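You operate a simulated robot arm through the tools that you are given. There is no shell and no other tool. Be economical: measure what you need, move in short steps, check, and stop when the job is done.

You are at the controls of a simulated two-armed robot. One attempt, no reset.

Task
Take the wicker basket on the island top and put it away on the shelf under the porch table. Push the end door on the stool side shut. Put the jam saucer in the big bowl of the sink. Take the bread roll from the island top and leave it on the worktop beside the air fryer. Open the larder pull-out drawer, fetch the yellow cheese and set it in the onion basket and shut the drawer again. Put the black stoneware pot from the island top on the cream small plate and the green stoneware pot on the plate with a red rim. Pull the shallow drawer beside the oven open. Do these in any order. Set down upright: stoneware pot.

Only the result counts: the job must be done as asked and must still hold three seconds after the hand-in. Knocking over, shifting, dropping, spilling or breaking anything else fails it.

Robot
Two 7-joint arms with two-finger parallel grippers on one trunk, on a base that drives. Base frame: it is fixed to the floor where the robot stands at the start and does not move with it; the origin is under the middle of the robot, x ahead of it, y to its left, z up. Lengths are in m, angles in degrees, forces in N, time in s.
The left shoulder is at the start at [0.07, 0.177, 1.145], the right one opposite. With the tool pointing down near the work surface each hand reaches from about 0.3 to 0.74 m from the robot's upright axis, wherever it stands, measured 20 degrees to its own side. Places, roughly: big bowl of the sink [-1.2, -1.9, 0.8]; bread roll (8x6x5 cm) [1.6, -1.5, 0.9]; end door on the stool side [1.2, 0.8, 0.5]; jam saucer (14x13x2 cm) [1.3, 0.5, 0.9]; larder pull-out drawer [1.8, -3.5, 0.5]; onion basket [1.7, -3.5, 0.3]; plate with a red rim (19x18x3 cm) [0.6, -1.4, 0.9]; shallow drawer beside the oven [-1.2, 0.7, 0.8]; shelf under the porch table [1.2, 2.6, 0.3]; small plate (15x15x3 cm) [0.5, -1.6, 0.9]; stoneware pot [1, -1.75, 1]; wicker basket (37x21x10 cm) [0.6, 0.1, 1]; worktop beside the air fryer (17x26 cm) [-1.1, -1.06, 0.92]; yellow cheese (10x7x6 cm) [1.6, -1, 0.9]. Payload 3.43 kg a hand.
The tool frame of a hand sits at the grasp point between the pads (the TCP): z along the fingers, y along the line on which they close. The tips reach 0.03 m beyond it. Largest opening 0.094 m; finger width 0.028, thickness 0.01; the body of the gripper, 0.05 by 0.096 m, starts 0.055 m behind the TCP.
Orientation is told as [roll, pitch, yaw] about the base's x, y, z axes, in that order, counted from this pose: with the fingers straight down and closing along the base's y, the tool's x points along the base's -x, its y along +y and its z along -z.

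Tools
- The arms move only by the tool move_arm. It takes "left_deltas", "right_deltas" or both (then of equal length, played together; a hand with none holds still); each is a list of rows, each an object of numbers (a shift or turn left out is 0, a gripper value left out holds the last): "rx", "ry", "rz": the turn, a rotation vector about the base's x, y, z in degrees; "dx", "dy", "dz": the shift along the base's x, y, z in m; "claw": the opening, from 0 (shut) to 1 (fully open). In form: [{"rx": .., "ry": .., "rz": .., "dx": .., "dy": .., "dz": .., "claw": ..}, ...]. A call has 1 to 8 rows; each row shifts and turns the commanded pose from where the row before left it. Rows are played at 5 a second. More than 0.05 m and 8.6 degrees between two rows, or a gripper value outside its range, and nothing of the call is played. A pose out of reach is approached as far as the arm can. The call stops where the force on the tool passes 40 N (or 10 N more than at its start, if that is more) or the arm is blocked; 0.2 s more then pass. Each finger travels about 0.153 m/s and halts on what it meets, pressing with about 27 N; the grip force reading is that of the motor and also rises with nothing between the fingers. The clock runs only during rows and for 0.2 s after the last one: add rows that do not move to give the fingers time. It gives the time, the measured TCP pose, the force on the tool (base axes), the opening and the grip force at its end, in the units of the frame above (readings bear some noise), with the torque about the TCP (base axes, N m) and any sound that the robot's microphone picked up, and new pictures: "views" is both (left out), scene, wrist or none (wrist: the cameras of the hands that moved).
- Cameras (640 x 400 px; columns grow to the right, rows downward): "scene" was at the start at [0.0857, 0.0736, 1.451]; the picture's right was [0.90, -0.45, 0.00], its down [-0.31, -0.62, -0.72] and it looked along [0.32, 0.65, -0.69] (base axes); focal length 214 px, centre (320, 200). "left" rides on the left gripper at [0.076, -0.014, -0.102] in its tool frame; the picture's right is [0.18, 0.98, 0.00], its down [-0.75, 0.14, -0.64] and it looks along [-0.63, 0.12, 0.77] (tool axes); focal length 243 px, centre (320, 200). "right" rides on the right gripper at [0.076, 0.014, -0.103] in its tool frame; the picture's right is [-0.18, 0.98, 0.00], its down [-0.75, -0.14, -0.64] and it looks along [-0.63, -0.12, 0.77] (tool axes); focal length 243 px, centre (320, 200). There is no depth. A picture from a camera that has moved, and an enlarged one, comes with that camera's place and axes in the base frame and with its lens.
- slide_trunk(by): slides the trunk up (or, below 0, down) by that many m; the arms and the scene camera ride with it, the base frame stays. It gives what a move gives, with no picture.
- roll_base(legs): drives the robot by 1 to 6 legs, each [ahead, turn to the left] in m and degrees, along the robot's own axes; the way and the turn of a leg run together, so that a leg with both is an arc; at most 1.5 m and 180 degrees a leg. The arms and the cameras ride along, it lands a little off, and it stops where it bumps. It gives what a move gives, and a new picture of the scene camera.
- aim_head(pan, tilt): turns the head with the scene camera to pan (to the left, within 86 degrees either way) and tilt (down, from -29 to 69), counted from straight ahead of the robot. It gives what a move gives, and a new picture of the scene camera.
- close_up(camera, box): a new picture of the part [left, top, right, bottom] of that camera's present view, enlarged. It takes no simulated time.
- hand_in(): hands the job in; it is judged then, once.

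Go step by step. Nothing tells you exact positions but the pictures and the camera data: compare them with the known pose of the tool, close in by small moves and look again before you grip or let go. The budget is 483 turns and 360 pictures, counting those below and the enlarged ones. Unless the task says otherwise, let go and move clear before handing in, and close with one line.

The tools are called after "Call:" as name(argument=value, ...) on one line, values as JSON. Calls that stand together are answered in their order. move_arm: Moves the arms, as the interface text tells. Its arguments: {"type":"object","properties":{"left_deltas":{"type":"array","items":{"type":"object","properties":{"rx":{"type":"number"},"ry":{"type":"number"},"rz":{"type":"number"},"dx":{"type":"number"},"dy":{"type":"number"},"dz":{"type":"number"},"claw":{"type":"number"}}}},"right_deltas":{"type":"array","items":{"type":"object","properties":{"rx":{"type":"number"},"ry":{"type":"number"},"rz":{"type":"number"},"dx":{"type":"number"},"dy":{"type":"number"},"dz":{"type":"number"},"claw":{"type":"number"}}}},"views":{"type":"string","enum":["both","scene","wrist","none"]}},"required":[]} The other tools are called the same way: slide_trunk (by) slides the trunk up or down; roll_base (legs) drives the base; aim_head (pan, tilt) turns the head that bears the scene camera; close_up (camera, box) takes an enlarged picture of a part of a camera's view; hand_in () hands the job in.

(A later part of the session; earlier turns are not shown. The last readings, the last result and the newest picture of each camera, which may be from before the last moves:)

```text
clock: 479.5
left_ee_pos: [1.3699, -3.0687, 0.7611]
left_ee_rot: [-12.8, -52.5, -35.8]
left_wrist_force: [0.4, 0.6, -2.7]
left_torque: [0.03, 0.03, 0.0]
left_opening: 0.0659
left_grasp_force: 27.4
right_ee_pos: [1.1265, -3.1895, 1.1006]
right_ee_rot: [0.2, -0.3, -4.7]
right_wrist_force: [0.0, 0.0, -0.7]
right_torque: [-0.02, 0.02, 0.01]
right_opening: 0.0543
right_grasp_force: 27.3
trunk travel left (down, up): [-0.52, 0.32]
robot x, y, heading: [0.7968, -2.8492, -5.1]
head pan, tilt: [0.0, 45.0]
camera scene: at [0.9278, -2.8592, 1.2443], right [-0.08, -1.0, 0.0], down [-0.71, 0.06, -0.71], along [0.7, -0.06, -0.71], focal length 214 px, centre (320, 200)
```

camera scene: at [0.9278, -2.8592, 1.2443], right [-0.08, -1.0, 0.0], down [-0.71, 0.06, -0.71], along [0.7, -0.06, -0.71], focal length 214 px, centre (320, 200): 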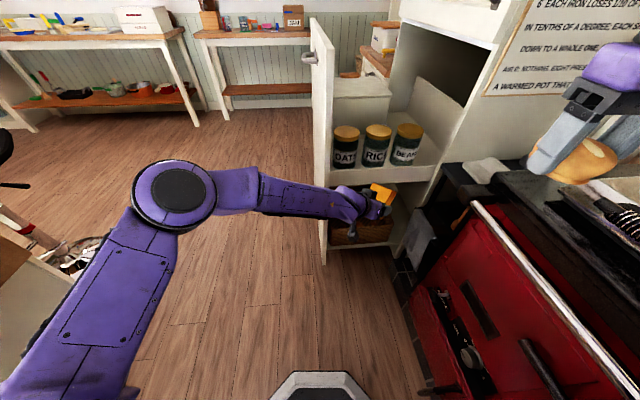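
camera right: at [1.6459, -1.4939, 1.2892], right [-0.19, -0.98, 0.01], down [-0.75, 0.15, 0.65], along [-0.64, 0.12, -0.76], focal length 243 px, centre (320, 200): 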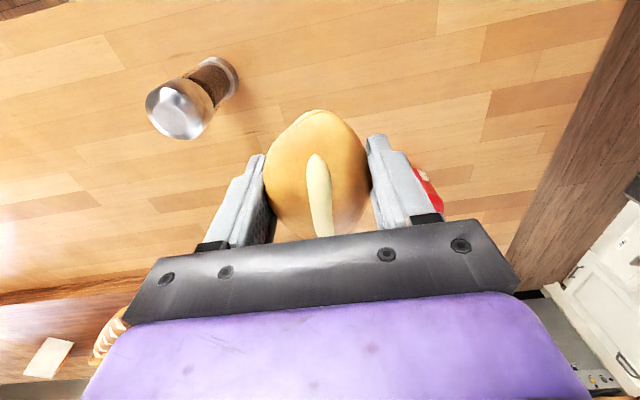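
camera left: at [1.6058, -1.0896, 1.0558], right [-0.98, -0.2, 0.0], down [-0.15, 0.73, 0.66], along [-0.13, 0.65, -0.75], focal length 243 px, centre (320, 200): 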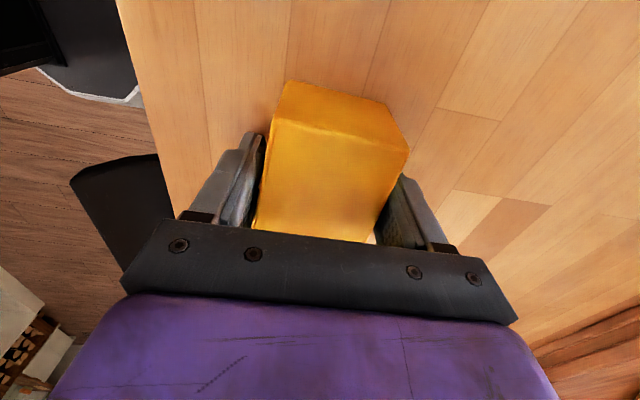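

Call:
move_arm(left_deltas=[{"dz": -0.045}, {"dz": -0.045}, {"dz": -0.045}, {"dz": -0.045}, {"dz": -0.045}, {"dz": -0.035}, {"dy": -0.03}, {"dy": -0.03}], views="both")

```text
clock: 481.3
left_ee_pos: [1.373, -3.0951, 0.505]
left_ee_rot: [-12.1, -52.6, -35.7]
left_wrist_force: [0.2, 0.2, -2.3]
left_torque: [0.0, 0.04, -0.02]
left_opening: 0.0653
left_grasp_force: 26.8
left hand out of reach, approached as far as the arm can: row 8
right_ee_pos: [1.125, -3.1911, 1.1012]
right_ee_rot: [0.3, -0.4, -4.7]
right_wrist_force: [0.8, 0.9, -0.5]
right_torque: [0.02, 0.03, 0.01]
right_opening: 0.0544
right_grasp_force: 27.4
trunk travel left (down, up): [-0.52, 0.32]
robot x, y, heading: [0.7957, -2.8451, -4.7]
head pan, tilt: [0.0, 45.0]
camera scene: at [0.9272, -2.8597, 1.2442], right [-0.09, -1.0, 0.0], down [-0.71, 0.06, -0.71], along [0.7, -0.06, -0.71], focal length 214 px, centre (320, 200)
camera left: at [1.2738, -3.0135, 0.5065], right [0.6, 0.75, -0.27], down [0.14, 0.23, 0.96], along [0.78, -0.62, 0.03], focal length 243 px, centre (320, 200)
```

scene: 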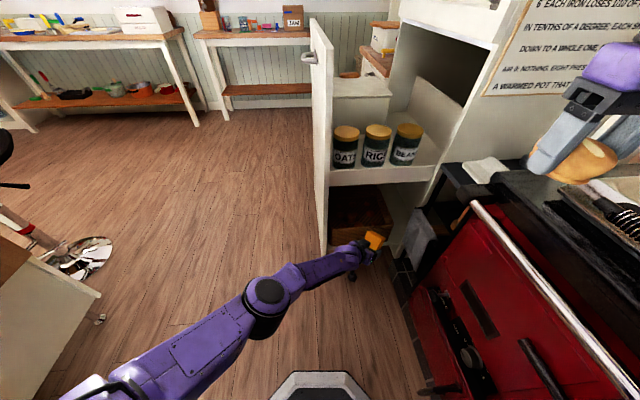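
left: 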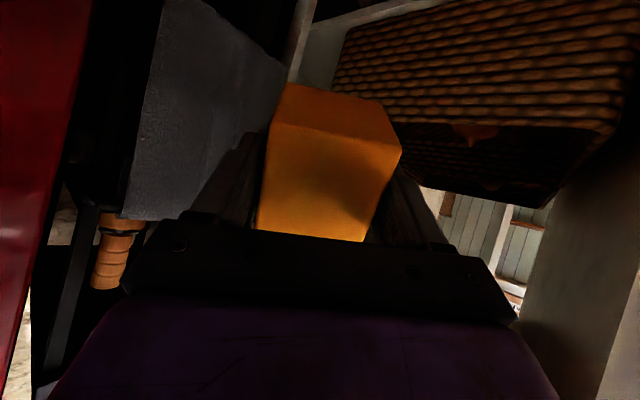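

Call:
roll_base(legs=[[0.2, 0]])

Call:
close_up(camera="scene", box=[260, 140, 440, 290])

```text
clock: 482.9
left_ee_pos: [1.5728, -3.116, 0.5071]
left_ee_rot: [-12.3, -52.7, -35.8]
left_wrist_force: [0.3, 0.1, -2.2]
left_torque: [0.06, 0.01, -0.02]
left_opening: 0.0655
left_grasp_force: 27.0
right_ee_pos: [1.3231, -3.21, 1.1007]
right_ee_rot: [0.4, -0.3, -4.9]
right_wrist_force: [-0.4, -0.5, -1.3]
right_torque: [0.01, 0.0, -0.01]
right_opening: 0.0542
right_grasp_force: 26.8
trunk travel left (down, up): [-0.52, 0.32]
robot x, y, heading: [0.996, -2.8649, -4.9]
head pan, tilt: [0.0, 45.0]
camera scene: at [1.1261, -2.8791, 1.2442], right [-0.09, -1.0, 0.0], down [-0.71, 0.06, -0.71], along [0.7, -0.06, -0.71], focal length 214 px, centre (320, 200)
```

scene: 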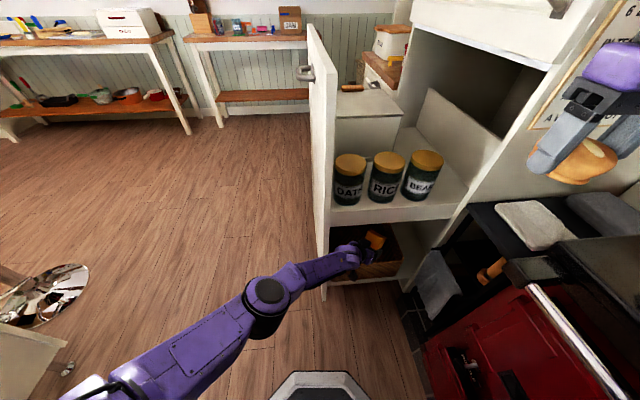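

```text
2.67 times, centred on (350, 215) of scene
camera zoom: at [1.1261, -2.8791, 1.2442], right [-0.09, -1.0, 0.0], down [-0.71, 0.06, -0.71], along [0.7, -0.06, -0.71], focal length 572 px, centre (240, 160)
```

zoom: 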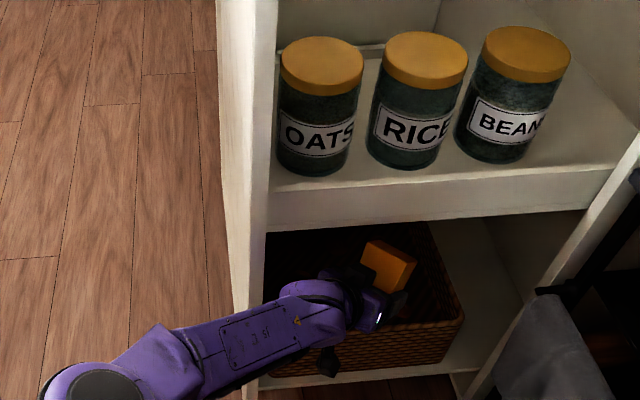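

Call:
move_arm(left_deltas=[{"dx": 0.02, "dy": -0.01}, {"dx": 0.02, "dy": -0.01}, {"dx": 0.02, "dy": -0.01}, {"dx": 0.015}], views="none")

Call:
close_up(camera="scene", box=[260, 170, 440, 320])

```text
clock: 483.9
left_ee_pos: [1.5929, -3.098, 0.5098]
left_ee_rot: [-10.7, -52.4, -35.9]
left_wrist_force: [0.1, -0.1, -1.1]
left_torque: [0.04, 0.03, 0.0]
left_opening: 0.0658
left_grasp_force: 26.8
left hand out of reach, approached as far as the arm can: row 1, 2, 3, 4
right_ee_pos: [1.3209, -3.2095, 1.1008]
right_ee_rot: [0.2, -0.4, -4.8]
right_wrist_force: [-0.5, 1.4, -1.5]
right_torque: [0.03, -0.01, -0.01]
right_opening: 0.0544
right_grasp_force: 27.0
trunk travel left (down, up): [-0.52, 0.32]
robot x, y, heading: [0.9948, -2.8666, -5.1]
head pan, tilt: [0.0, 45.0]
```

```text
2.67 times, centred on (350, 245) of scene
camera zoom: at [1.1252, -2.879, 1.2443], right [-0.09, -1.0, 0.0], down [-0.7, 0.06, -0.71], along [0.7, -0.06, -0.71], focal length 572 px, centre (240, 80)
```

zoom: 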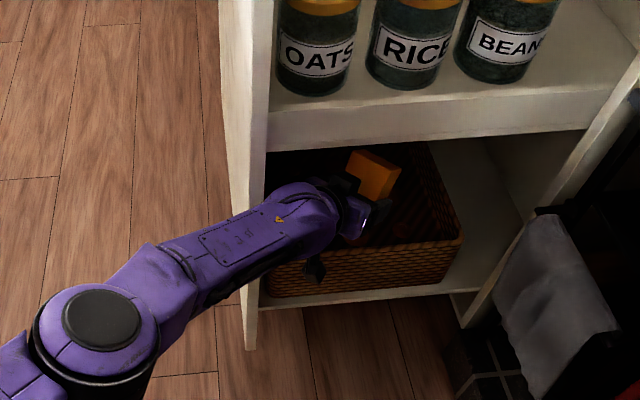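

Call:
roll_base(legs=[[0.04, 0]])

Call:
move_arm(left_deltas=[{"dz": -0.02}, {"dz": -0.02}, {}], views="wrist")

Call:
close_up(camera="scene", box=[260, 170, 440, 320])

```text
clock: 484.7
left_ee_pos: [1.6316, -3.1058, 0.5131]
left_ee_rot: [-10.9, -52.6, -36.0]
left_wrist_force: [1.5, 0.4, -2.2]
left_torque: [-0.02, 0.06, -0.09]
left_opening: 0.0658
left_grasp_force: 26.8
right_ee_pos: [1.3611, -3.2156, 1.1018]
right_ee_rot: [0.4, -0.3, -5.1]
right_wrist_force: [0.4, 0.4, -0.7]
right_torque: [0.0, -0.01, -0.02]
right_opening: 0.0542
right_grasp_force: 27.2
trunk travel left (down, up): [-0.52, 0.32]
robot x, y, heading: [1.0382, -2.8713, -5.0]
head pan, tilt: [0.0, 45.0]
camera scene: at [1.1642, -2.8848, 1.2447], right [-0.09, -1.0, 0.0], down [-0.7, 0.06, -0.71], along [0.7, -0.06, -0.71], focal length 214 px, centre (320, 200)
```

scene: 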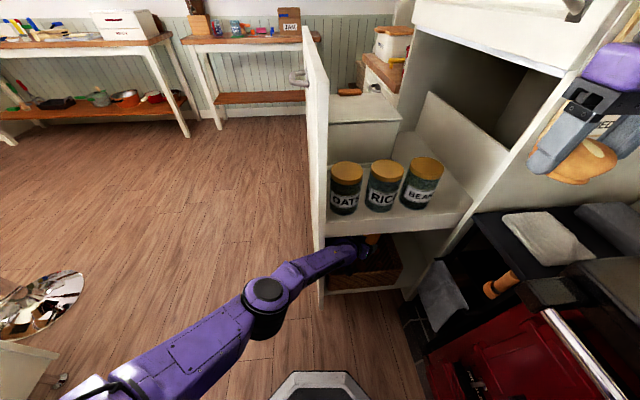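

```text
clock: 485.2
left_ee_pos: [1.6258, -3.1027, 0.4987]
left_ee_rot: [-10.6, -53.0, -36.6]
left_wrist_force: [1.6, 2.1, -2.9]
left_torque: [-0.02, 0.02, -0.04]
left_opening: 0.0654
left_grasp_force: 26.9
left hand out of reach, approached as far as the arm can: row 1, 2
right_ee_pos: [1.3615, -3.2132, 1.1019]
right_ee_rot: [0.4, -0.4, -4.9]
right_wrist_force: [-0.7, -0.8, 0.1]
right_torque: [0.01, 0.03, 0.03]
right_opening: 0.0543
right_grasp_force: 27.1
trunk travel left (down, up): [-0.52, 0.32]
robot x, y, heading: [1.0311, -2.871, -5.5]
head pan, tilt: [0.0, 45.0]
stopped in row 2 (left hand): the arm was blocked; the commanded pose is now the measured one
camera left: at [1.5257, -3.0209, 0.5011], right [0.6, 0.76, -0.26], down [0.13, 0.22, 0.97], along [0.79, -0.62, 0.04], focal length 243 px, centre (320, 200)
```

left: 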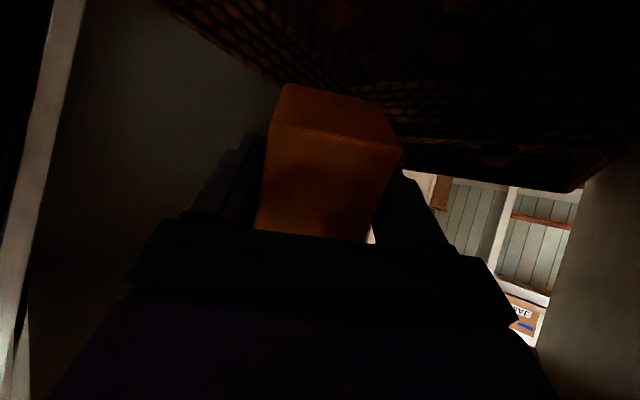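

```text
2.67 times, centred on (350, 245) of scene
camera zoom: at [1.1635, -2.8835, 1.2445], right [-0.09, -1.0, 0.0], down [-0.7, 0.07, -0.71], along [0.7, -0.07, -0.71], focal length 572 px, centre (240, 80)
```

zoom: 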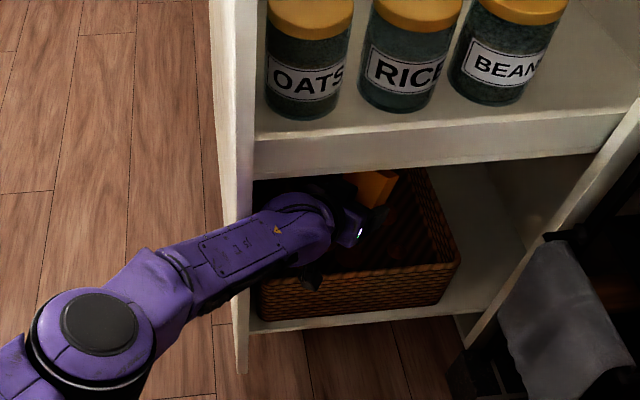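

Call:
slide_trunk(by=-0.05)

Call:
close_up(camera="scene", box=[300, 200, 420, 300])

```text
clock: 486.1
left_ee_pos: [1.6232, -3.0993, 0.4561]
left_ee_rot: [-12.0, -53.6, -35.4]
left_wrist_force: [0.5, -0.5, -2.0]
left_torque: [0.02, 0.06, 0.02]
left_opening: 0.0657
left_grasp_force: 27.0
right_ee_pos: [1.3575, -3.2033, 1.0578]
right_ee_rot: [-0.5, -0.6, -4.9]
right_wrist_force: [-0.2, 0.3, -0.5]
right_torque: [0.01, -0.02, -0.04]
right_opening: 0.0544
right_grasp_force: 26.9
trunk travel left (down, up): [-0.47, 0.37]
robot x, y, heading: [1.0339, -2.8669, -5.3]
head pan, tilt: [0.0, 45.0]
```

```text
4.00 times, centred on (360, 250) of scene
camera zoom: at [1.1593, -2.871, 1.1965], right [-0.09, -1.0, 0.01], down [-0.7, 0.06, -0.71], along [0.71, -0.07, -0.7], focal length 858 px, centre (160, 0)
```

zoom: 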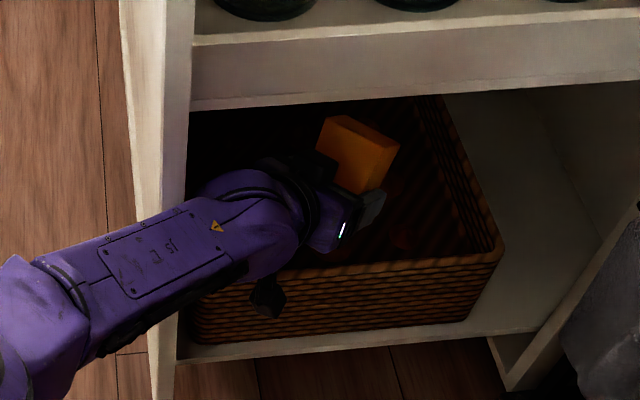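

Call:
move_arm(left_deltas=[{"claw": 0.8}, {"claw": 1.0}, {}, {}], views="none")

Call:
close_up(camera="scene", box=[300, 200, 420, 300])

```text
clock: 487.1
left_ee_pos: [1.6221, -3.0993, 0.4571]
left_ee_rot: [-12.0, -53.9, -36.0]
left_wrist_force: [0.6, 1.3, 0.0]
left_torque: [0.01, 0.03, -0.01]
left_opening: 0.0937
left_grasp_force: 0.2
right_ee_pos: [1.357, -3.1998, 1.0575]
right_ee_rot: [-0.6, -0.7, -4.9]
right_wrist_force: [0.0, 0.0, -1.4]
right_torque: [0.01, -0.01, -0.01]
right_opening: 0.0541
right_grasp_force: 27.2
trunk travel left (down, up): [-0.47, 0.37]
robot x, y, heading: [1.0339, -2.8692, -5.4]
head pan, tilt: [0.0, 45.0]
```

```text
4.00 times, centred on (360, 250) of scene
camera zoom: at [1.1591, -2.8701, 1.1957], right [-0.09, -1.0, 0.01], down [-0.7, 0.06, -0.71], along [0.71, -0.07, -0.7], focal length 858 px, centre (160, 0)
```

zoom: 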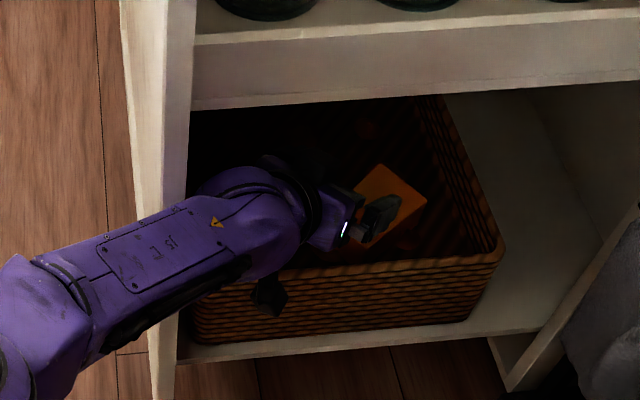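

Call:
slide_trunk(by=0.06)

Call:
roll_base(legs=[[-0.3, 0]])

Call:
close_up(camera="scene", box=[300, 150, 440, 270])

```text
clock: 488.1
left_ee_pos: [1.6271, -3.1, 0.5089]
left_ee_rot: [-10.6, -52.7, -36.4]
left_wrist_force: [0.2, 1.4, -0.5]
left_torque: [-0.01, -0.03, 0.01]
left_opening: 0.0942
left_grasp_force: 0.0
right_ee_pos: [1.3604, -3.2173, 1.1104]
right_ee_rot: [0.5, -0.4, -4.9]
right_wrist_force: [0.3, 0.8, -0.8]
right_torque: [0.02, 0.0, 0.03]
right_opening: 0.0545
right_grasp_force: 27.0
trunk travel left (down, up): [-0.53, 0.31]
robot x, y, heading: [1.0351, -2.8714, -5.1]
head pan, tilt: [0.0, 45.0]
```

```text
clock: 490.6
left_ee_pos: [1.3329, -3.0466, 0.5008]
left_ee_rot: [-8.9, -52.3, -36.2]
left_wrist_force: [-0.2, -0.1, 0.4]
left_torque: [0.02, -0.05, 0.02]
left_opening: 0.0943
left_grasp_force: 0.1
right_ee_pos: [1.0537, -3.1838, 1.1124]
right_ee_rot: [0.3, -0.3, -4.7]
right_wrist_force: [0.7, 0.3, -0.9]
right_torque: [-0.01, 0.0, -0.01]
right_opening: 0.0542
right_grasp_force: 27.1
trunk travel left (down, up): [-0.53, 0.31]
robot x, y, heading: [0.7257, -2.8389, -4.8]
head pan, tilt: [0.0, 45.0]
stopped in leg 1: the robot was blocked; the commanded pose is now the measured one
camera scene: at [0.8565, -2.8537, 1.2543], right [-0.09, -1.0, 0.0], down [-0.7, 0.06, -0.71], along [0.7, -0.06, -0.71], focal length 214 px, centre (320, 200)
```

scene: 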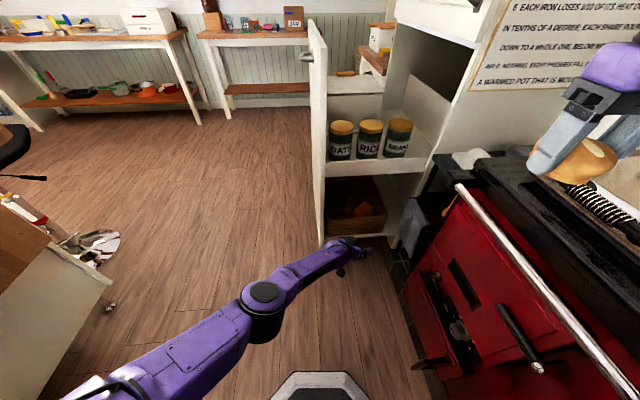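

```text
3.33 times, centred on (370, 210) of scene
camera zoom: at [0.8565, -2.8537, 1.2543], right [-0.09, -1.0, 0.0], down [-0.7, 0.06, -0.71], along [0.7, -0.06, -0.71], focal length 715 px, centre (153, 167)
```

zoom: 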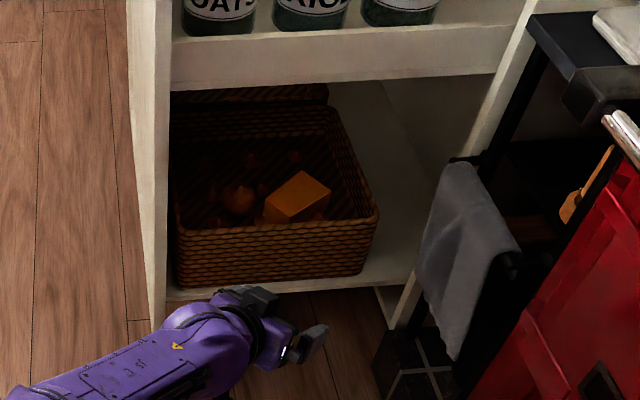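

Call:
slide_trunk(by=0.3)

Call:
move_arm(left_deltas=[{"dz": 0.045, "claw": 0}, {"dz": 0.045}, {"dz": 0.045}, {"dz": 0.045}, {"dz": 0.045}, {"dz": 0.04}, {"dy": 0.04}, {"dy": 0.04}], views="none")

Call:
roll_base(legs=[[0, 60], [0.6, 0]])

```text
clock: 493.6
left_ee_pos: [1.3313, -3.0481, 0.8003]
left_ee_rot: [-8.8, -52.4, -36.2]
left_wrist_force: [-0.1, -0.8, -0.7]
left_torque: [-0.01, 0.01, 0.0]
left_opening: 0.0937
left_grasp_force: 0.1
right_ee_pos: [1.0541, -3.184, 1.4118]
right_ee_rot: [0.3, -0.4, -4.7]
right_wrist_force: [-1.4, 0.4, -0.8]
right_torque: [0.04, 0.02, -0.03]
right_opening: 0.0544
right_grasp_force: 27.1
trunk travel left (down, up): [-0.83, 0.01]
robot x, y, heading: [0.7249, -2.8437, -4.8]
head pan, tilt: [0.0, 45.0]
```

```text
clock: 495.4
left_ee_pos: [1.337, -2.9765, 1.0356]
left_ee_rot: [-9.0, -52.4, -36.2]
left_wrist_force: [-0.6, 0.2, 0.2]
left_torque: [-0.02, 0.02, 0.0]
left_opening: 0.0
left_grasp_force: 27.0
left hand out of reach, approached as far as the arm can: row 1
right_ee_pos: [1.0553, -3.1803, 1.4123]
right_ee_rot: [0.1, -0.4, -4.8]
right_wrist_force: [0.3, 1.1, 0.2]
right_torque: [0.02, -0.02, 0.01]
right_opening: 0.0546
right_grasp_force: 26.9
trunk travel left (down, up): [-0.83, 0.01]
robot x, y, heading: [0.7264, -2.8421, -4.8]
head pan, tilt: [0.0, 45.0]
```

```text
clock: 501.4
left_ee_pos: [1.4993, -1.8958, 1.0353]
left_ee_rot: [-8.8, -52.5, 23.3]
left_wrist_force: [0.9, -0.2, -0.4]
left_torque: [0.04, 0.02, 0.05]
left_opening: 0.0
left_grasp_force: 27.3
right_ee_pos: [1.532, -2.2423, 1.4112]
right_ee_rot: [0.4, -0.4, 55.0]
right_wrist_force: [0.2, -0.7, -0.6]
right_torque: [0.0, -0.03, 0.0]
right_opening: 0.0542
right_grasp_force: 26.8
trunk travel left (down, up): [-0.83, 0.01]
robot x, y, heading: [1.0708, -2.3496, 54.8]
head pan, tilt: [0.0, 45.0]
camera scene: at [1.1472, -2.2463, 1.5545], right [0.82, -0.58, 0.0], down [-0.41, -0.58, -0.71], along [0.41, 0.58, -0.71], focal length 214 px, centre (320, 200)
```

scene: 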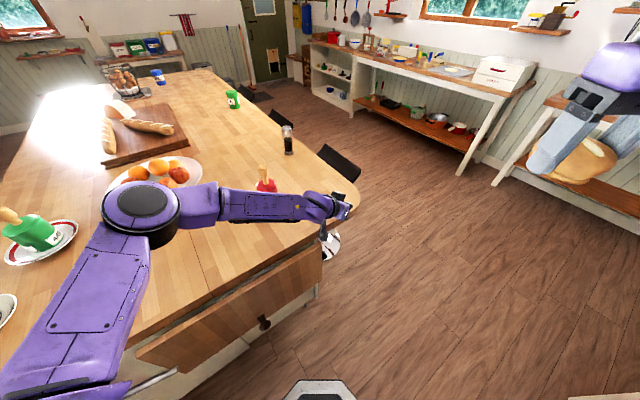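

Call:
roll_base(legs=[[0, -57], [0.62, 0], [0, -88]])

```text
clock: 509.6
left_ee_pos: [2.0654, -2.8824, 1.0339]
left_ee_rot: [-7.9, -52.2, -78.2]
left_wrist_force: [-0.7, -0.1, 1.1]
left_torque: [0.0, 0.0, 0.01]
left_opening: 0.0
left_grasp_force: 27.5
right_ee_pos: [1.7099, -2.8473, 1.4104]
right_ee_rot: [0.2, -0.4, -46.7]
right_wrist_force: [0.4, -0.4, -1.1]
right_torque: [0.02, -0.01, 0.02]
right_opening: 0.0542
right_grasp_force: 27.0
trunk travel left (down, up): [-0.83, 0.01]
robot x, y, heading: [1.6937, -2.3744, -47.2]
head pan, tilt: [0.0, 45.0]
stopped in leg 3: the force on the tool passed its limit (the readings are from after the stop); the commanded pose is now the measured one
camera scene: at [1.7838, -2.4683, 1.5544], right [-0.73, -0.68, 0.0], down [-0.48, 0.52, -0.71], along [0.48, -0.52, -0.71], focal length 214 px, centre (320, 200)
```

scene: 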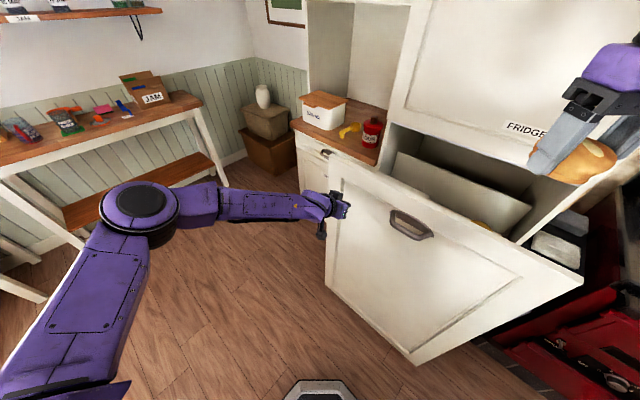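

Call:
move_arm(left_deltas=[{"dy": 0.04}, {"dy": 0.04}, {"dy": 0.04, "dx": -0.02}, {"dy": 0.03, "dx": -0.03}], views="none")

Call:
roll_base(legs=[[0, -43]])

```text
clock: 510.6
left_ee_pos: [2.0178, -2.7329, 1.0326]
left_ee_rot: [-7.7, -52.4, -78.2]
left_wrist_force: [-0.4, -0.2, 0.0]
left_torque: [0.0, -0.01, 0.04]
left_opening: 0.0002
left_grasp_force: 27.2
right_ee_pos: [1.7104, -2.8468, 1.4104]
right_ee_rot: [0.4, -0.4, -46.7]
right_wrist_force: [0.3, 0.7, -1.3]
right_torque: [0.0, -0.02, -0.02]
right_opening: 0.0541
right_grasp_force: 26.5
trunk travel left (down, up): [-0.83, 0.01]
robot x, y, heading: [1.6988, -2.3773, -46.8]
head pan, tilt: [0.0, 45.0]
```

```text
clock: 513.0
left_ee_pos: [1.6748, -2.857, 1.0317]
left_ee_rot: [-7.8, -52.2, -122.5]
left_wrist_force: [-0.7, -0.4, 0.5]
left_torque: [0.01, 0.01, -0.03]
left_opening: 0.0
left_grasp_force: 26.8
right_ee_pos: [1.3756, -2.7234, 1.4114]
right_ee_rot: [0.3, -0.4, -91.1]
right_wrist_force: [0.1, -0.3, -0.8]
right_torque: [0.02, 0.03, 0.03]
right_opening: 0.0546
right_grasp_force: 26.8
trunk travel left (down, up): [-0.83, 0.01]
robot x, y, heading: [1.6951, -2.3718, -91.3]
head pan, tilt: [0.0, 45.0]
camera scene: at [1.6918, -2.5045, 1.5543], right [-1.0, 0.02, 0.0], down [0.01, 0.71, -0.71], along [-0.01, -0.71, -0.71], focal length 214 px, centre (320, 200)
```

scene: 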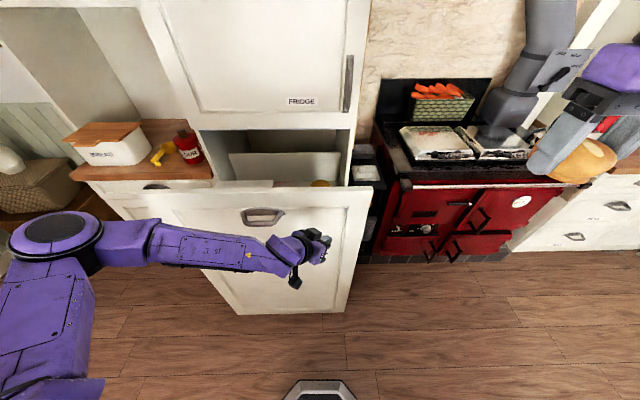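

Call:
move_arm(left_deltas=[{"dy": -0.02}, {"dy": -0.025}, {"dy": -0.025}, {"dy": -0.025}, {"dy": -0.025}, {"dy": -0.025}, {"dy": -0.025}, {"dy": -0.025}], views="none")

Call:
roll_base(legs=[[0.15, 0]])

```text
clock: 514.8
left_ee_pos: [1.6723, -3.0548, 1.0311]
left_ee_rot: [-7.5, -52.3, -122.5]
left_wrist_force: [-0.7, -0.9, 0.3]
left_torque: [0.01, -0.01, 0.01]
left_opening: 0.0
left_grasp_force: 27.0
right_ee_pos: [1.3732, -2.7225, 1.4105]
right_ee_rot: [0.3, -0.3, -91.1]
right_wrist_force: [0.4, -0.9, -0.8]
right_torque: [0.07, -0.04, 0.0]
right_opening: 0.0541
right_grasp_force: 27.3
trunk travel left (down, up): [-0.83, 0.01]
robot x, y, heading: [1.6971, -2.3691, -91.1]
head pan, tilt: [0.0, 45.0]
```

```text
clock: 515.7
left_ee_pos: [1.6712, -3.0888, 1.0349]
left_ee_rot: [-7.6, -52.4, -122.8]
left_wrist_force: [-0.4, -0.3, 0.7]
left_torque: [0.0, -0.04, 0.02]
left_opening: 0.0002
left_grasp_force: 27.1
right_ee_pos: [1.3746, -2.7588, 1.4132]
right_ee_rot: [0.3, -0.7, -91.0]
right_wrist_force: [-0.5, 0.1, -0.3]
right_torque: [-0.04, 0.06, 0.01]
right_opening: 0.0546
right_grasp_force: 27.2
trunk travel left (down, up): [-0.83, 0.01]
robot x, y, heading: [1.6894, -2.417, -91.2]
head pan, tilt: [0.0, 45.0]
stopped in leg 1: the force on the tool passed its limit (the readings are from after the stop); the commanded pose is now the measured one
camera scene: at [1.6913, -2.5391, 1.555], right [-1.0, 0.02, 0.0], down [0.01, 0.7, -0.71], along [-0.01, -0.71, -0.7], focal length 214 px, centre (320, 200)
```

scene: 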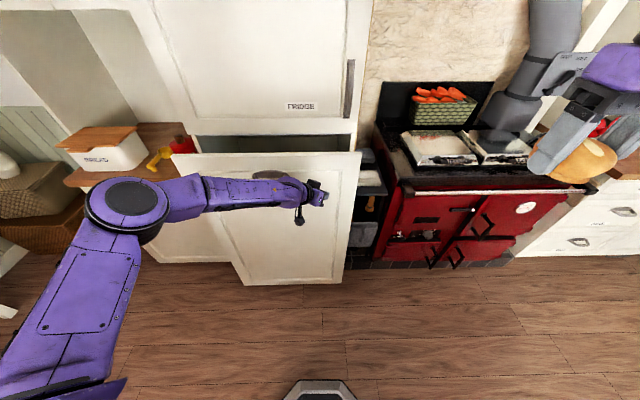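

Call:
move_arm(left_deltas=[{"dy": 0.04}, {"dy": 0.045}, {"dy": 0.045}, {"dy": 0.045}, {"dy": 0.04}], views="none")

Call:
roll_base(legs=[[0.19, 0]])

Call:
move_arm(left_deltas=[{"dy": -0.025}, {"dy": -0.025}, {"dy": -0.025}, {"dy": -0.025}, {"dy": -0.025}, {"dy": -0.025}, {"dy": -0.025}, {"dy": -0.025}], views="scene")

```text
clock: 516.9
left_ee_pos: [1.6688, -2.8744, 1.033]
left_ee_rot: [-7.8, -52.3, -122.6]
left_wrist_force: [-0.7, 0.0, -0.3]
left_torque: [0.04, 0.02, 0.01]
left_opening: 0.0
left_grasp_force: 26.5
right_ee_pos: [1.3748, -2.7624, 1.4114]
right_ee_rot: [0.2, -0.4, -91.1]
right_wrist_force: [-0.5, 0.4, -0.1]
right_torque: [-0.01, 0.0, -0.02]
right_opening: 0.0545
right_grasp_force: 27.0
trunk travel left (down, up): [-0.83, 0.01]
robot x, y, heading: [1.6941, -2.4166, -91.4]
head pan, tilt: [0.0, 45.0]
```

```text
clock: 518.5
left_ee_pos: [1.6635, -3.065, 1.0331]
left_ee_rot: [-7.9, -52.2, -122.7]
left_wrist_force: [-0.1, 0.9, -0.6]
left_torque: [0.0, 0.02, 0.01]
left_opening: 0.0
left_grasp_force: 26.6
right_ee_pos: [1.3693, -2.9536, 1.4114]
right_ee_rot: [0.3, -0.5, -91.1]
right_wrist_force: [0.1, 1.0, 0.2]
right_torque: [0.0, 0.0, -0.02]
right_opening: 0.0544
right_grasp_force: 26.8
trunk travel left (down, up): [-0.83, 0.01]
robot x, y, heading: [1.6919, -2.607, -91.2]
head pan, tilt: [0.0, 45.0]
camera scene: at [1.6867, -2.7352, 1.5547], right [-1.0, 0.02, 0.0], down [0.01, 0.71, -0.71], along [-0.01, -0.71, -0.71], focal length 214 px, centre (320, 200)
```

scene: 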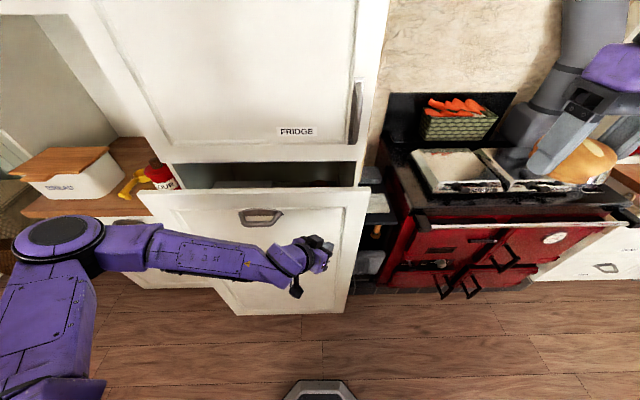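

```text
clock: 520.3
left_ee_pos: [1.661, -3.2667, 1.0325]
left_ee_rot: [-8.0, -52.2, -122.5]
left_wrist_force: [-0.4, -0.2, -0.5]
left_torque: [0.02, 0.01, 0.01]
left_opening: 0.0
left_grasp_force: 26.9
right_ee_pos: [1.3691, -2.9574, 1.4104]
right_ee_rot: [0.4, -0.3, -91.0]
right_wrist_force: [0.3, -0.7, -0.8]
right_torque: [0.04, 0.0, 0.01]
right_opening: 0.0542
right_grasp_force: 27.1
trunk travel left (down, up): [-0.83, 0.01]
robot x, y, heading: [1.6913, -2.608, -91.3]
head pan, tilt: [0.0, 45.0]
camera scene: at [1.6856, -2.7388, 1.5543], right [-1.0, 0.02, 0.0], down [0.01, 0.71, -0.71], along [-0.01, -0.71, -0.71], focal length 214 px, centre (320, 200)
```

scene: 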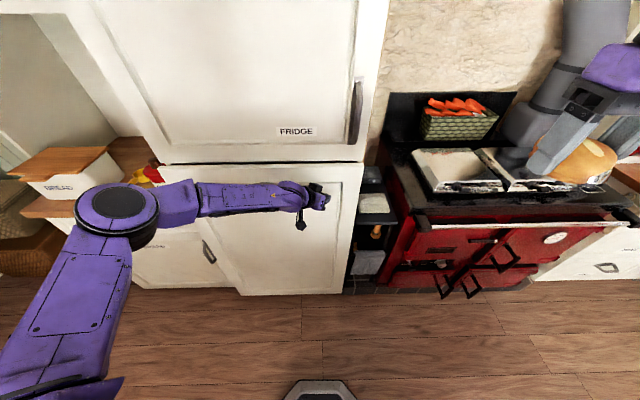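

Almost shut; pushing the last centimetres until it stops.

Call:
move_arm(left_deltas=[{"dy": -0.015}, {"dy": -0.015}, {"dy": -0.015}, {"dy": -0.015}, {"dy": -0.015}], views="none")

Call:
close_up(camera="scene", box=[140, 110, 390, 300])

```text
clock: 521.1
left_ee_pos: [1.6659, -3.3016, 1.0308]
left_ee_rot: [-8.2, -52.0, -122.6]
left_wrist_force: [2.8, 12.7, 5.6]
left_torque: [-0.08, 0.05, -0.08]
left_opening: 0.0
left_grasp_force: 26.5
right_ee_pos: [1.3733, -2.9539, 1.413]
right_ee_rot: [0.2, -0.4, -91.0]
right_wrist_force: [0.2, 0.5, -1.0]
right_torque: [0.01, 0.0, -0.02]
right_opening: 0.0541
right_grasp_force: 26.8
trunk travel left (down, up): [-0.83, 0.01]
robot x, y, heading: [1.6913, -2.6029, -90.9]
head pan, tilt: [0.0, 45.0]
stopped in row 3 (left hand): the force on the tool passed its limit (the readings are from after the stop); the commanded pose is now the measured one
```

```text
2.11 times, centred on (265, 205) of scene
camera zoom: at [1.6899, -2.734, 1.5549], right [-1.0, 0.02, 0.0], down [0.01, 0.71, -0.71], along [-0.01, -0.71, -0.71], focal length 452 px, centre (436, 190)
```

zoom: 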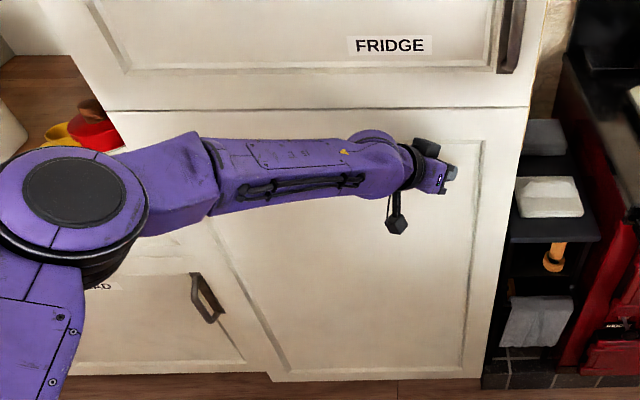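

Call:
move_arm(left_deltas=[{"dy": 0.04}, {"dy": 0.045}, {"dy": 0.045}, {"dy": 0.045}, {"dy": 0.04}], views="none")

Call:
roll_base(legs=[[-0.3, 0], [0, -89], [1.0, 0], [1.0, 0]])

Call:
roll_base(legs=[[0, -90], [1.05, 0], [0, 90]])

```text
clock: 522.3
left_ee_pos: [1.6637, -3.0878, 1.0336]
left_ee_rot: [-7.7, -51.8, -122.7]
left_wrist_force: [-0.3, 0.1, 0.1]
left_torque: [0.01, 0.02, 0.03]
left_opening: 0.0
left_grasp_force: 27.0
right_ee_pos: [1.3698, -2.9536, 1.4115]
right_ee_rot: [0.4, -0.4, -91.0]
right_wrist_force: [-0.3, 0.4, -0.4]
right_torque: [-0.02, 0.01, 0.01]
right_opening: 0.0544
right_grasp_force: 26.6
trunk travel left (down, up): [-0.83, 0.01]
robot x, y, heading: [1.6869, -2.6066, -91.0]
head pan, tilt: [0.0, 45.0]
```

```text
clock: 537.6
left_ee_pos: [-0.7642, -2.32, 1.0295]
left_ee_rot: [-8.0, -51.9, 149.8]
left_wrist_force: [0.0, -0.5, 0.1]
left_torque: [0.02, 0.02, -0.01]
left_opening: 0.0
left_grasp_force: 27.1
right_ee_pos: [-0.6426, -2.0202, 1.4109]
right_ee_rot: [0.4, -0.4, -178.5]
right_wrist_force: [1.1, -0.2, -0.2]
right_torque: [0.01, 0.02, 0.05]
right_opening: 0.0544
right_grasp_force: 27.4
trunk travel left (down, up): [-0.83, 0.01]
robot x, y, heading: [-0.2783, -2.3226, -178.6]
head pan, tilt: [0.0, 45.0]
camera scene: at [-0.4108, -2.3289, 1.5544], right [-0.03, 1.0, 0.0], down [0.71, 0.02, -0.71], along [-0.71, -0.02, -0.71], focal length 214 px, centre (320, 200)
```

scene: 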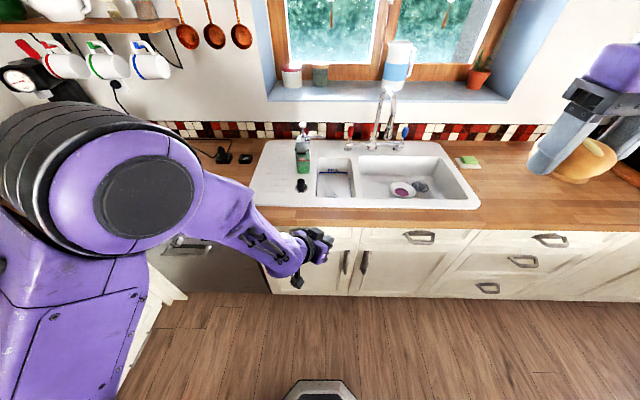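

```text
clock: 550.8
left_ee_pos: [-0.7765, -1.2439, 1.0311]
left_ee_rot: [-8.0, -51.9, 149.4]
left_wrist_force: [0.1, 0.0, -1.0]
left_torque: [0.0, -0.02, -0.02]
left_opening: 0.0001
left_grasp_force: 26.9
right_ee_pos: [-0.6533, -0.9445, 1.4114]
right_ee_rot: [0.4, -0.3, -179.0]
right_wrist_force: [-1.2, 0.1, -0.5]
right_torque: [0.0, 0.01, 0.01]
right_opening: 0.0542
right_grasp_force: 26.5
trunk travel left (down, up): [-0.83, 0.01]
robot x, y, heading: [-0.2911, -1.254, -178.9]
head pan, tilt: [0.0, 45.0]
camera scene: at [-0.4245, -1.2547, 1.5544], right [-0.02, 1.0, 0.0], down [0.71, 0.01, -0.71], along [-0.71, -0.01, -0.71], focal length 214 px, centre (320, 200)
```

scene: 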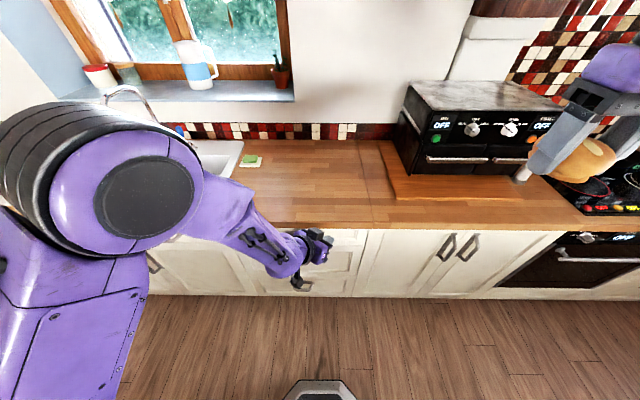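

Call:
move_arm(left_deltas=[{"dy": -0.04}, {"dy": -0.04}, {"dy": -0.04}, {"dz": 0.04}, {"dz": 0.04}], views="none")

Call:
roll_base(legs=[[0.2, 0]])

Call:
move_arm(right_deltas=[{"dx": -0.035, "dy": -0.015, "dz": -0.025}, {"dx": -0.035, "dy": -0.015, "dz": -0.025}, {"dx": -0.035, "dy": -0.015, "dz": -0.025}, {"dx": -0.035, "dy": -0.015, "dz": -0.025}, {"dx": -0.035, "dy": -0.02, "dz": -0.025}, {"dx": -0.035, "dy": -0.02, "dz": -0.025}, {"dx": -0.035, "dy": -0.02, "dz": -0.025}, {"dz": -0.04}], views="none")

```text
clock: 552.0
left_ee_pos: [-0.772, -1.3655, 1.1128]
left_ee_rot: [-7.9, -51.9, 149.3]
left_wrist_force: [0.1, 0.0, -0.5]
left_torque: [0.01, 0.0, 0.01]
left_opening: 0.0
left_grasp_force: 27.3
right_ee_pos: [-0.6519, -0.9455, 1.4097]
right_ee_rot: [0.2, -0.4, -179.0]
right_wrist_force: [1.2, -0.1, 0.0]
right_torque: [0.03, -0.02, -0.02]
right_opening: 0.0543
right_grasp_force: 26.9
trunk travel left (down, up): [-0.83, 0.01]
robot x, y, heading: [-0.2913, -1.2522, -179.3]
head pan, tilt: [0.0, 45.0]
```

```text
clock: 553.6
left_ee_pos: [-0.9706, -1.3709, 1.1142]
left_ee_rot: [-7.9, -52.0, 149.6]
left_wrist_force: [1.0, 0.7, -1.0]
left_torque: [-0.02, 0.02, 0.0]
left_opening: 0.0
left_grasp_force: 26.9
right_ee_pos: [-0.8531, -0.9501, 1.4111]
right_ee_rot: [0.3, -0.5, -178.7]
right_wrist_force: [0.4, -0.4, -0.4]
right_torque: [0.01, -0.03, 0.03]
right_opening: 0.0545
right_grasp_force: 26.9
trunk travel left (down, up): [-0.83, 0.01]
robot x, y, heading: [-0.4913, -1.2542, -178.8]
head pan, tilt: [0.0, 45.0]
camera scene: at [-0.6211, -1.2593, 1.5547], right [-0.02, 1.0, 0.0], down [0.71, 0.01, -0.71], along [-0.71, -0.02, -0.71], focal length 214 px, centre (320, 200)
```

scene: 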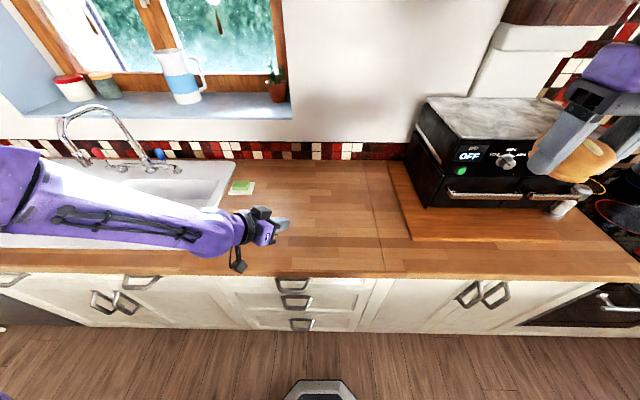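

```text
clock: 555.4
left_ee_pos: [-0.9746, -1.3702, 1.1117]
left_ee_rot: [-8.0, -51.8, 149.7]
left_wrist_force: [0.7, 0.4, -0.2]
left_torque: [-0.03, 0.04, -0.01]
left_opening: 0.0002
left_grasp_force: 26.7
right_ee_pos: [-1.0993, -1.0712, 1.1954]
right_ee_rot: [0.3, -0.3, -178.6]
right_wrist_force: [0.0, -0.4, -1.1]
right_torque: [0.01, 0.02, -0.02]
right_opening: 0.0543
right_grasp_force: 27.7
trunk travel left (down, up): [-0.83, 0.01]
robot x, y, heading: [-0.4943, -1.2568, -179.0]
head pan, tilt: [0.0, 45.0]
```

Call:
move_arm(right_deltas=[{"dz": -0.045}, {"dz": -0.045}, {"dz": -0.045}, {"dz": -0.045}, {"dz": -0.035}, {}], views="scene")

```text
clock: 556.8
left_ee_pos: [-0.9726, -1.3716, 1.112]
left_ee_rot: [-8.0, -51.7, 149.6]
left_wrist_force: [-0.3, -0.7, -0.5]
left_torque: [0.02, 0.0, 0.02]
left_opening: 0.0
left_grasp_force: 27.5
right_ee_pos: [-1.1013, -1.0713, 0.9772]
right_ee_rot: [0.4, -0.4, -178.7]
right_wrist_force: [-0.2, -0.4, -0.4]
right_torque: [0.02, -0.03, 0.01]
right_opening: 0.0542
right_grasp_force: 27.1
trunk travel left (down, up): [-0.83, 0.01]
robot x, y, heading: [-0.4923, -1.2604, -178.7]
head pan, tilt: [0.0, 45.0]
camera scene: at [-0.6238, -1.2598, 1.5544], right [-0.02, 1.0, 0.0], down [0.71, 0.02, -0.71], along [-0.71, -0.01, -0.71], focal length 214 px, centre (320, 200)
```

scene: 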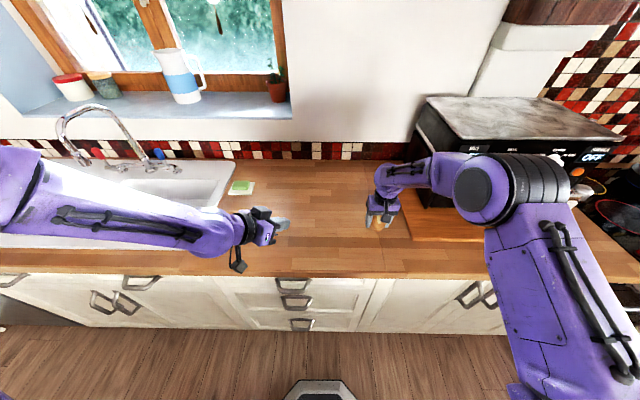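

Call:
move_arm(right_deltas=[{"dz": -0.012}, {"dz": -0.005}, {"dz": -0.003}, {}], views="none")

Call:
move_arm(right_deltas=[{"claw": 0.7}, {"claw": 0.9}, {}, {"dz": 0.03}, {"dz": 0.045}, {"dz": 0.045}, {"dz": 0.045}, {"dx": 0.04}], views="scene")

```text
clock: 557.8
left_ee_pos: [-0.9742, -1.3709, 1.1125]
left_ee_rot: [-7.9, -51.7, 149.7]
left_wrist_force: [-0.2, 0.2, 0.0]
left_torque: [0.02, 0.0, 0.0]
left_opening: 0.0
left_grasp_force: 27.1
right_ee_pos: [-1.1012, -1.0712, 0.9591]
right_ee_rot: [0.3, -0.3, -178.7]
right_wrist_force: [-0.8, 0.6, -0.7]
right_torque: [0.01, -0.03, 0.04]
right_opening: 0.0543
right_grasp_force: 26.7
trunk travel left (down, up): [-0.83, 0.01]
robot x, y, heading: [-0.4908, -1.2582, -179.0]
head pan, tilt: [0.0, 45.0]
```

```text
clock: 559.6
left_ee_pos: [-0.9715, -1.3704, 1.1126]
left_ee_rot: [-7.9, -51.8, 149.6]
left_wrist_force: [0.7, -0.2, -0.1]
left_torque: [0.01, 0.02, 0.0]
left_opening: 0.0001
left_grasp_force: 26.7
right_ee_pos: [-1.0542, -1.0707, 1.1264]
right_ee_rot: [0.5, -0.5, -178.7]
right_wrist_force: [-0.6, -0.9, 0.7]
right_torque: [0.01, 0.04, 0.02]
right_opening: 0.0848
right_grasp_force: 0.2
trunk travel left (down, up): [-0.83, 0.01]
robot x, y, heading: [-0.4909, -1.2594, -178.9]
head pan, tilt: [0.0, 45.0]
camera scene: at [-0.6212, -1.2599, 1.5546], right [-0.02, 1.0, 0.0], down [0.71, 0.02, -0.71], along [-0.71, -0.01, -0.71], focal length 214 px, centre (320, 200)
```

scene: 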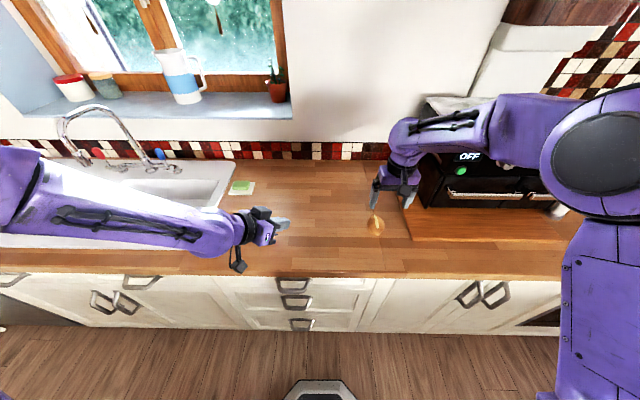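

Call:
move_arm(right_deltas=[{"dx": 0.045, "dz": 0.02}, {"dx": 0.045, "dz": 0.02}, {"dx": 0.045, "dz": 0.02}, {"dx": 0.045, "dz": 0.02}], views="none")

Call:
roll_base(legs=[[-0.22, 0], [0, -90], [1.1, 0], [1.05, 0], [0, 89]])

```text
clock: 560.6
left_ee_pos: [-0.9737, -1.3648, 1.1117]
left_ee_rot: [-7.5, -51.7, 149.2]
left_wrist_force: [-0.2, 1.2, 0.1]
left_torque: [-0.08, -0.01, 0.03]
left_opening: 0.0
left_grasp_force: 27.0
right_ee_pos: [-0.879, -1.0636, 1.2021]
right_ee_rot: [0.6, -0.5, -178.7]
right_wrist_force: [0.3, 1.0, 0.0]
right_torque: [-0.06, 0.02, -0.03]
right_opening: 0.0844
right_grasp_force: 0.1
trunk travel left (down, up): [-0.83, 0.01]
robot x, y, heading: [-0.4936, -1.2579, -178.6]
head pan, tilt: [0.0, 45.0]
```

```text
clock: 580.2
left_ee_pos: [-0.7715, 0.8252, 1.1116]
left_ee_rot: [-8.0, -51.8, 147.3]
left_wrist_force: [0.6, -0.2, 0.2]
left_torque: [-0.03, -0.01, 0.01]
left_opening: 0.0001
left_grasp_force: 27.2
right_ee_pos: [-0.6648, 1.1248, 1.2022]
right_ee_rot: [0.4, -0.3, 179.0]
right_wrist_force: [0.1, 0.2, -0.5]
right_torque: [-0.05, 0.02, -0.01]
right_opening: 0.0846
right_grasp_force: 0.1
trunk travel left (down, up): [-0.83, 0.01]
robot x, y, heading: [-0.2881, 0.9177, 179.0]
head pan, tilt: [0.0, 45.0]
camera scene: at [-0.4184, 0.9231, 1.5544], right [0.02, 1.0, 0.0], down [0.71, -0.01, -0.71], along [-0.71, 0.01, -0.71], focal length 214 px, centre (320, 200)
```

scene: 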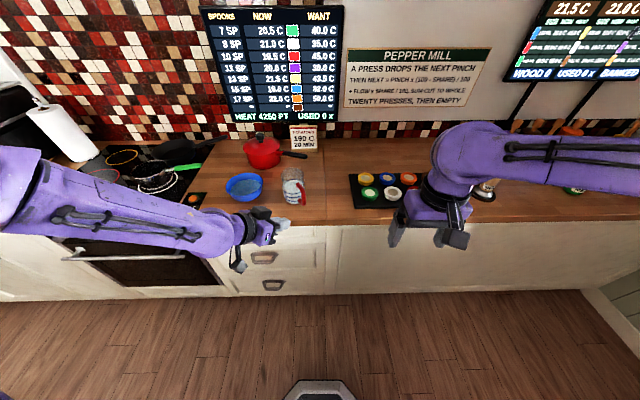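

Call:
move_arm(left_deltas=[{"rx": 4.1, "ry": 6.4, "dx": 0.02, "dz": 0.02}, {"rx": 4.1, "ry": 6.4, "dx": 0.02, "dz": 0.02}, {"rx": 4.1, "ry": 6.4}, {"rx": 4.1, "ry": 6.4}, {"rx": 4.1, "ry": 6.4}, {"rx": 6.9, "ry": -4.43}, {"rx": 6.9, "ry": -4.43}, {"rx": 6.9, "ry": -4.43}], views="none")

Call:
move_arm(left_deltas=[{"rx": 6.9, "ry": -4.43}, {"rx": 6.9, "ry": -4.43}, {"rx": 6.9, "ry": -4.43}, {"rx": 6.9, "ry": -4.43}, {"rx": 6.9, "ry": -4.43}, {"rx": 6.9, "ry": -4.43}, {"rx": 6.9, "ry": -4.43}, {"rx": 6.9, "ry": -4.43}], views="scene")

```text
clock: 582.0
left_ee_pos: [-0.7454, 0.8273, 1.1508]
left_ee_rot: [-97.6, -65.2, -123.0]
left_wrist_force: [-0.4, 0.9, 0.1]
left_torque: [0.0, -0.02, 0.01]
left_opening: 0.0
left_grasp_force: 26.9
left hand out of reach, approached as far as the arm can: row 2, 3
right_ee_pos: [-0.6654, 1.1231, 1.2037]
right_ee_rot: [0.3, -0.3, 179.0]
right_wrist_force: [-1.3, 0.3, 0.4]
right_torque: [-0.03, -0.03, 0.02]
right_opening: 0.0844
right_grasp_force: 0.0
trunk travel left (down, up): [-0.83, 0.01]
robot x, y, heading: [-0.2868, 0.9178, 179.0]
head pan, tilt: [0.0, 45.0]
```

```text
clock: 583.8
left_ee_pos: [-0.7455, 0.8274, 1.1499]
left_ee_rot: [-97.9, 0.4, -122.9]
left_wrist_force: [0.0, -0.6, 0.7]
left_torque: [0.0, 0.0, 0.04]
left_opening: 0.0
left_grasp_force: 26.9
right_ee_pos: [-0.6651, 1.1241, 1.2026]
right_ee_rot: [0.2, -0.3, 179.0]
right_wrist_force: [0.4, 0.4, 0.0]
right_torque: [-0.03, 0.01, -0.01]
right_opening: 0.0846
right_grasp_force: 0.1
trunk travel left (down, up): [-0.83, 0.01]
robot x, y, heading: [-0.2839, 0.9201, 178.9]
head pan, tilt: [0.0, 45.0]
camera scene: at [-0.4184, 0.9226, 1.5544], right [0.02, 1.0, 0.0], down [0.71, -0.01, -0.71], along [-0.71, 0.01, -0.71], focal length 214 px, centre (320, 200)
```

scene: 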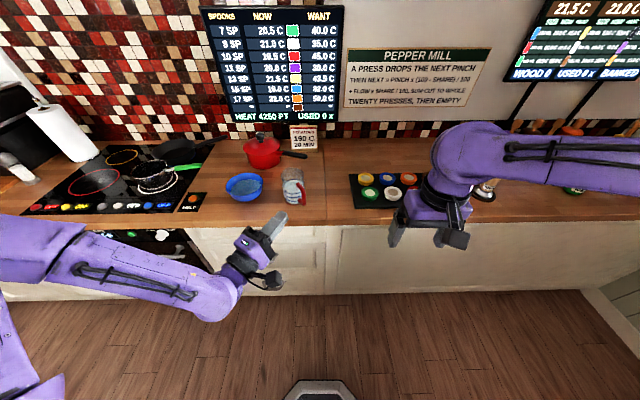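

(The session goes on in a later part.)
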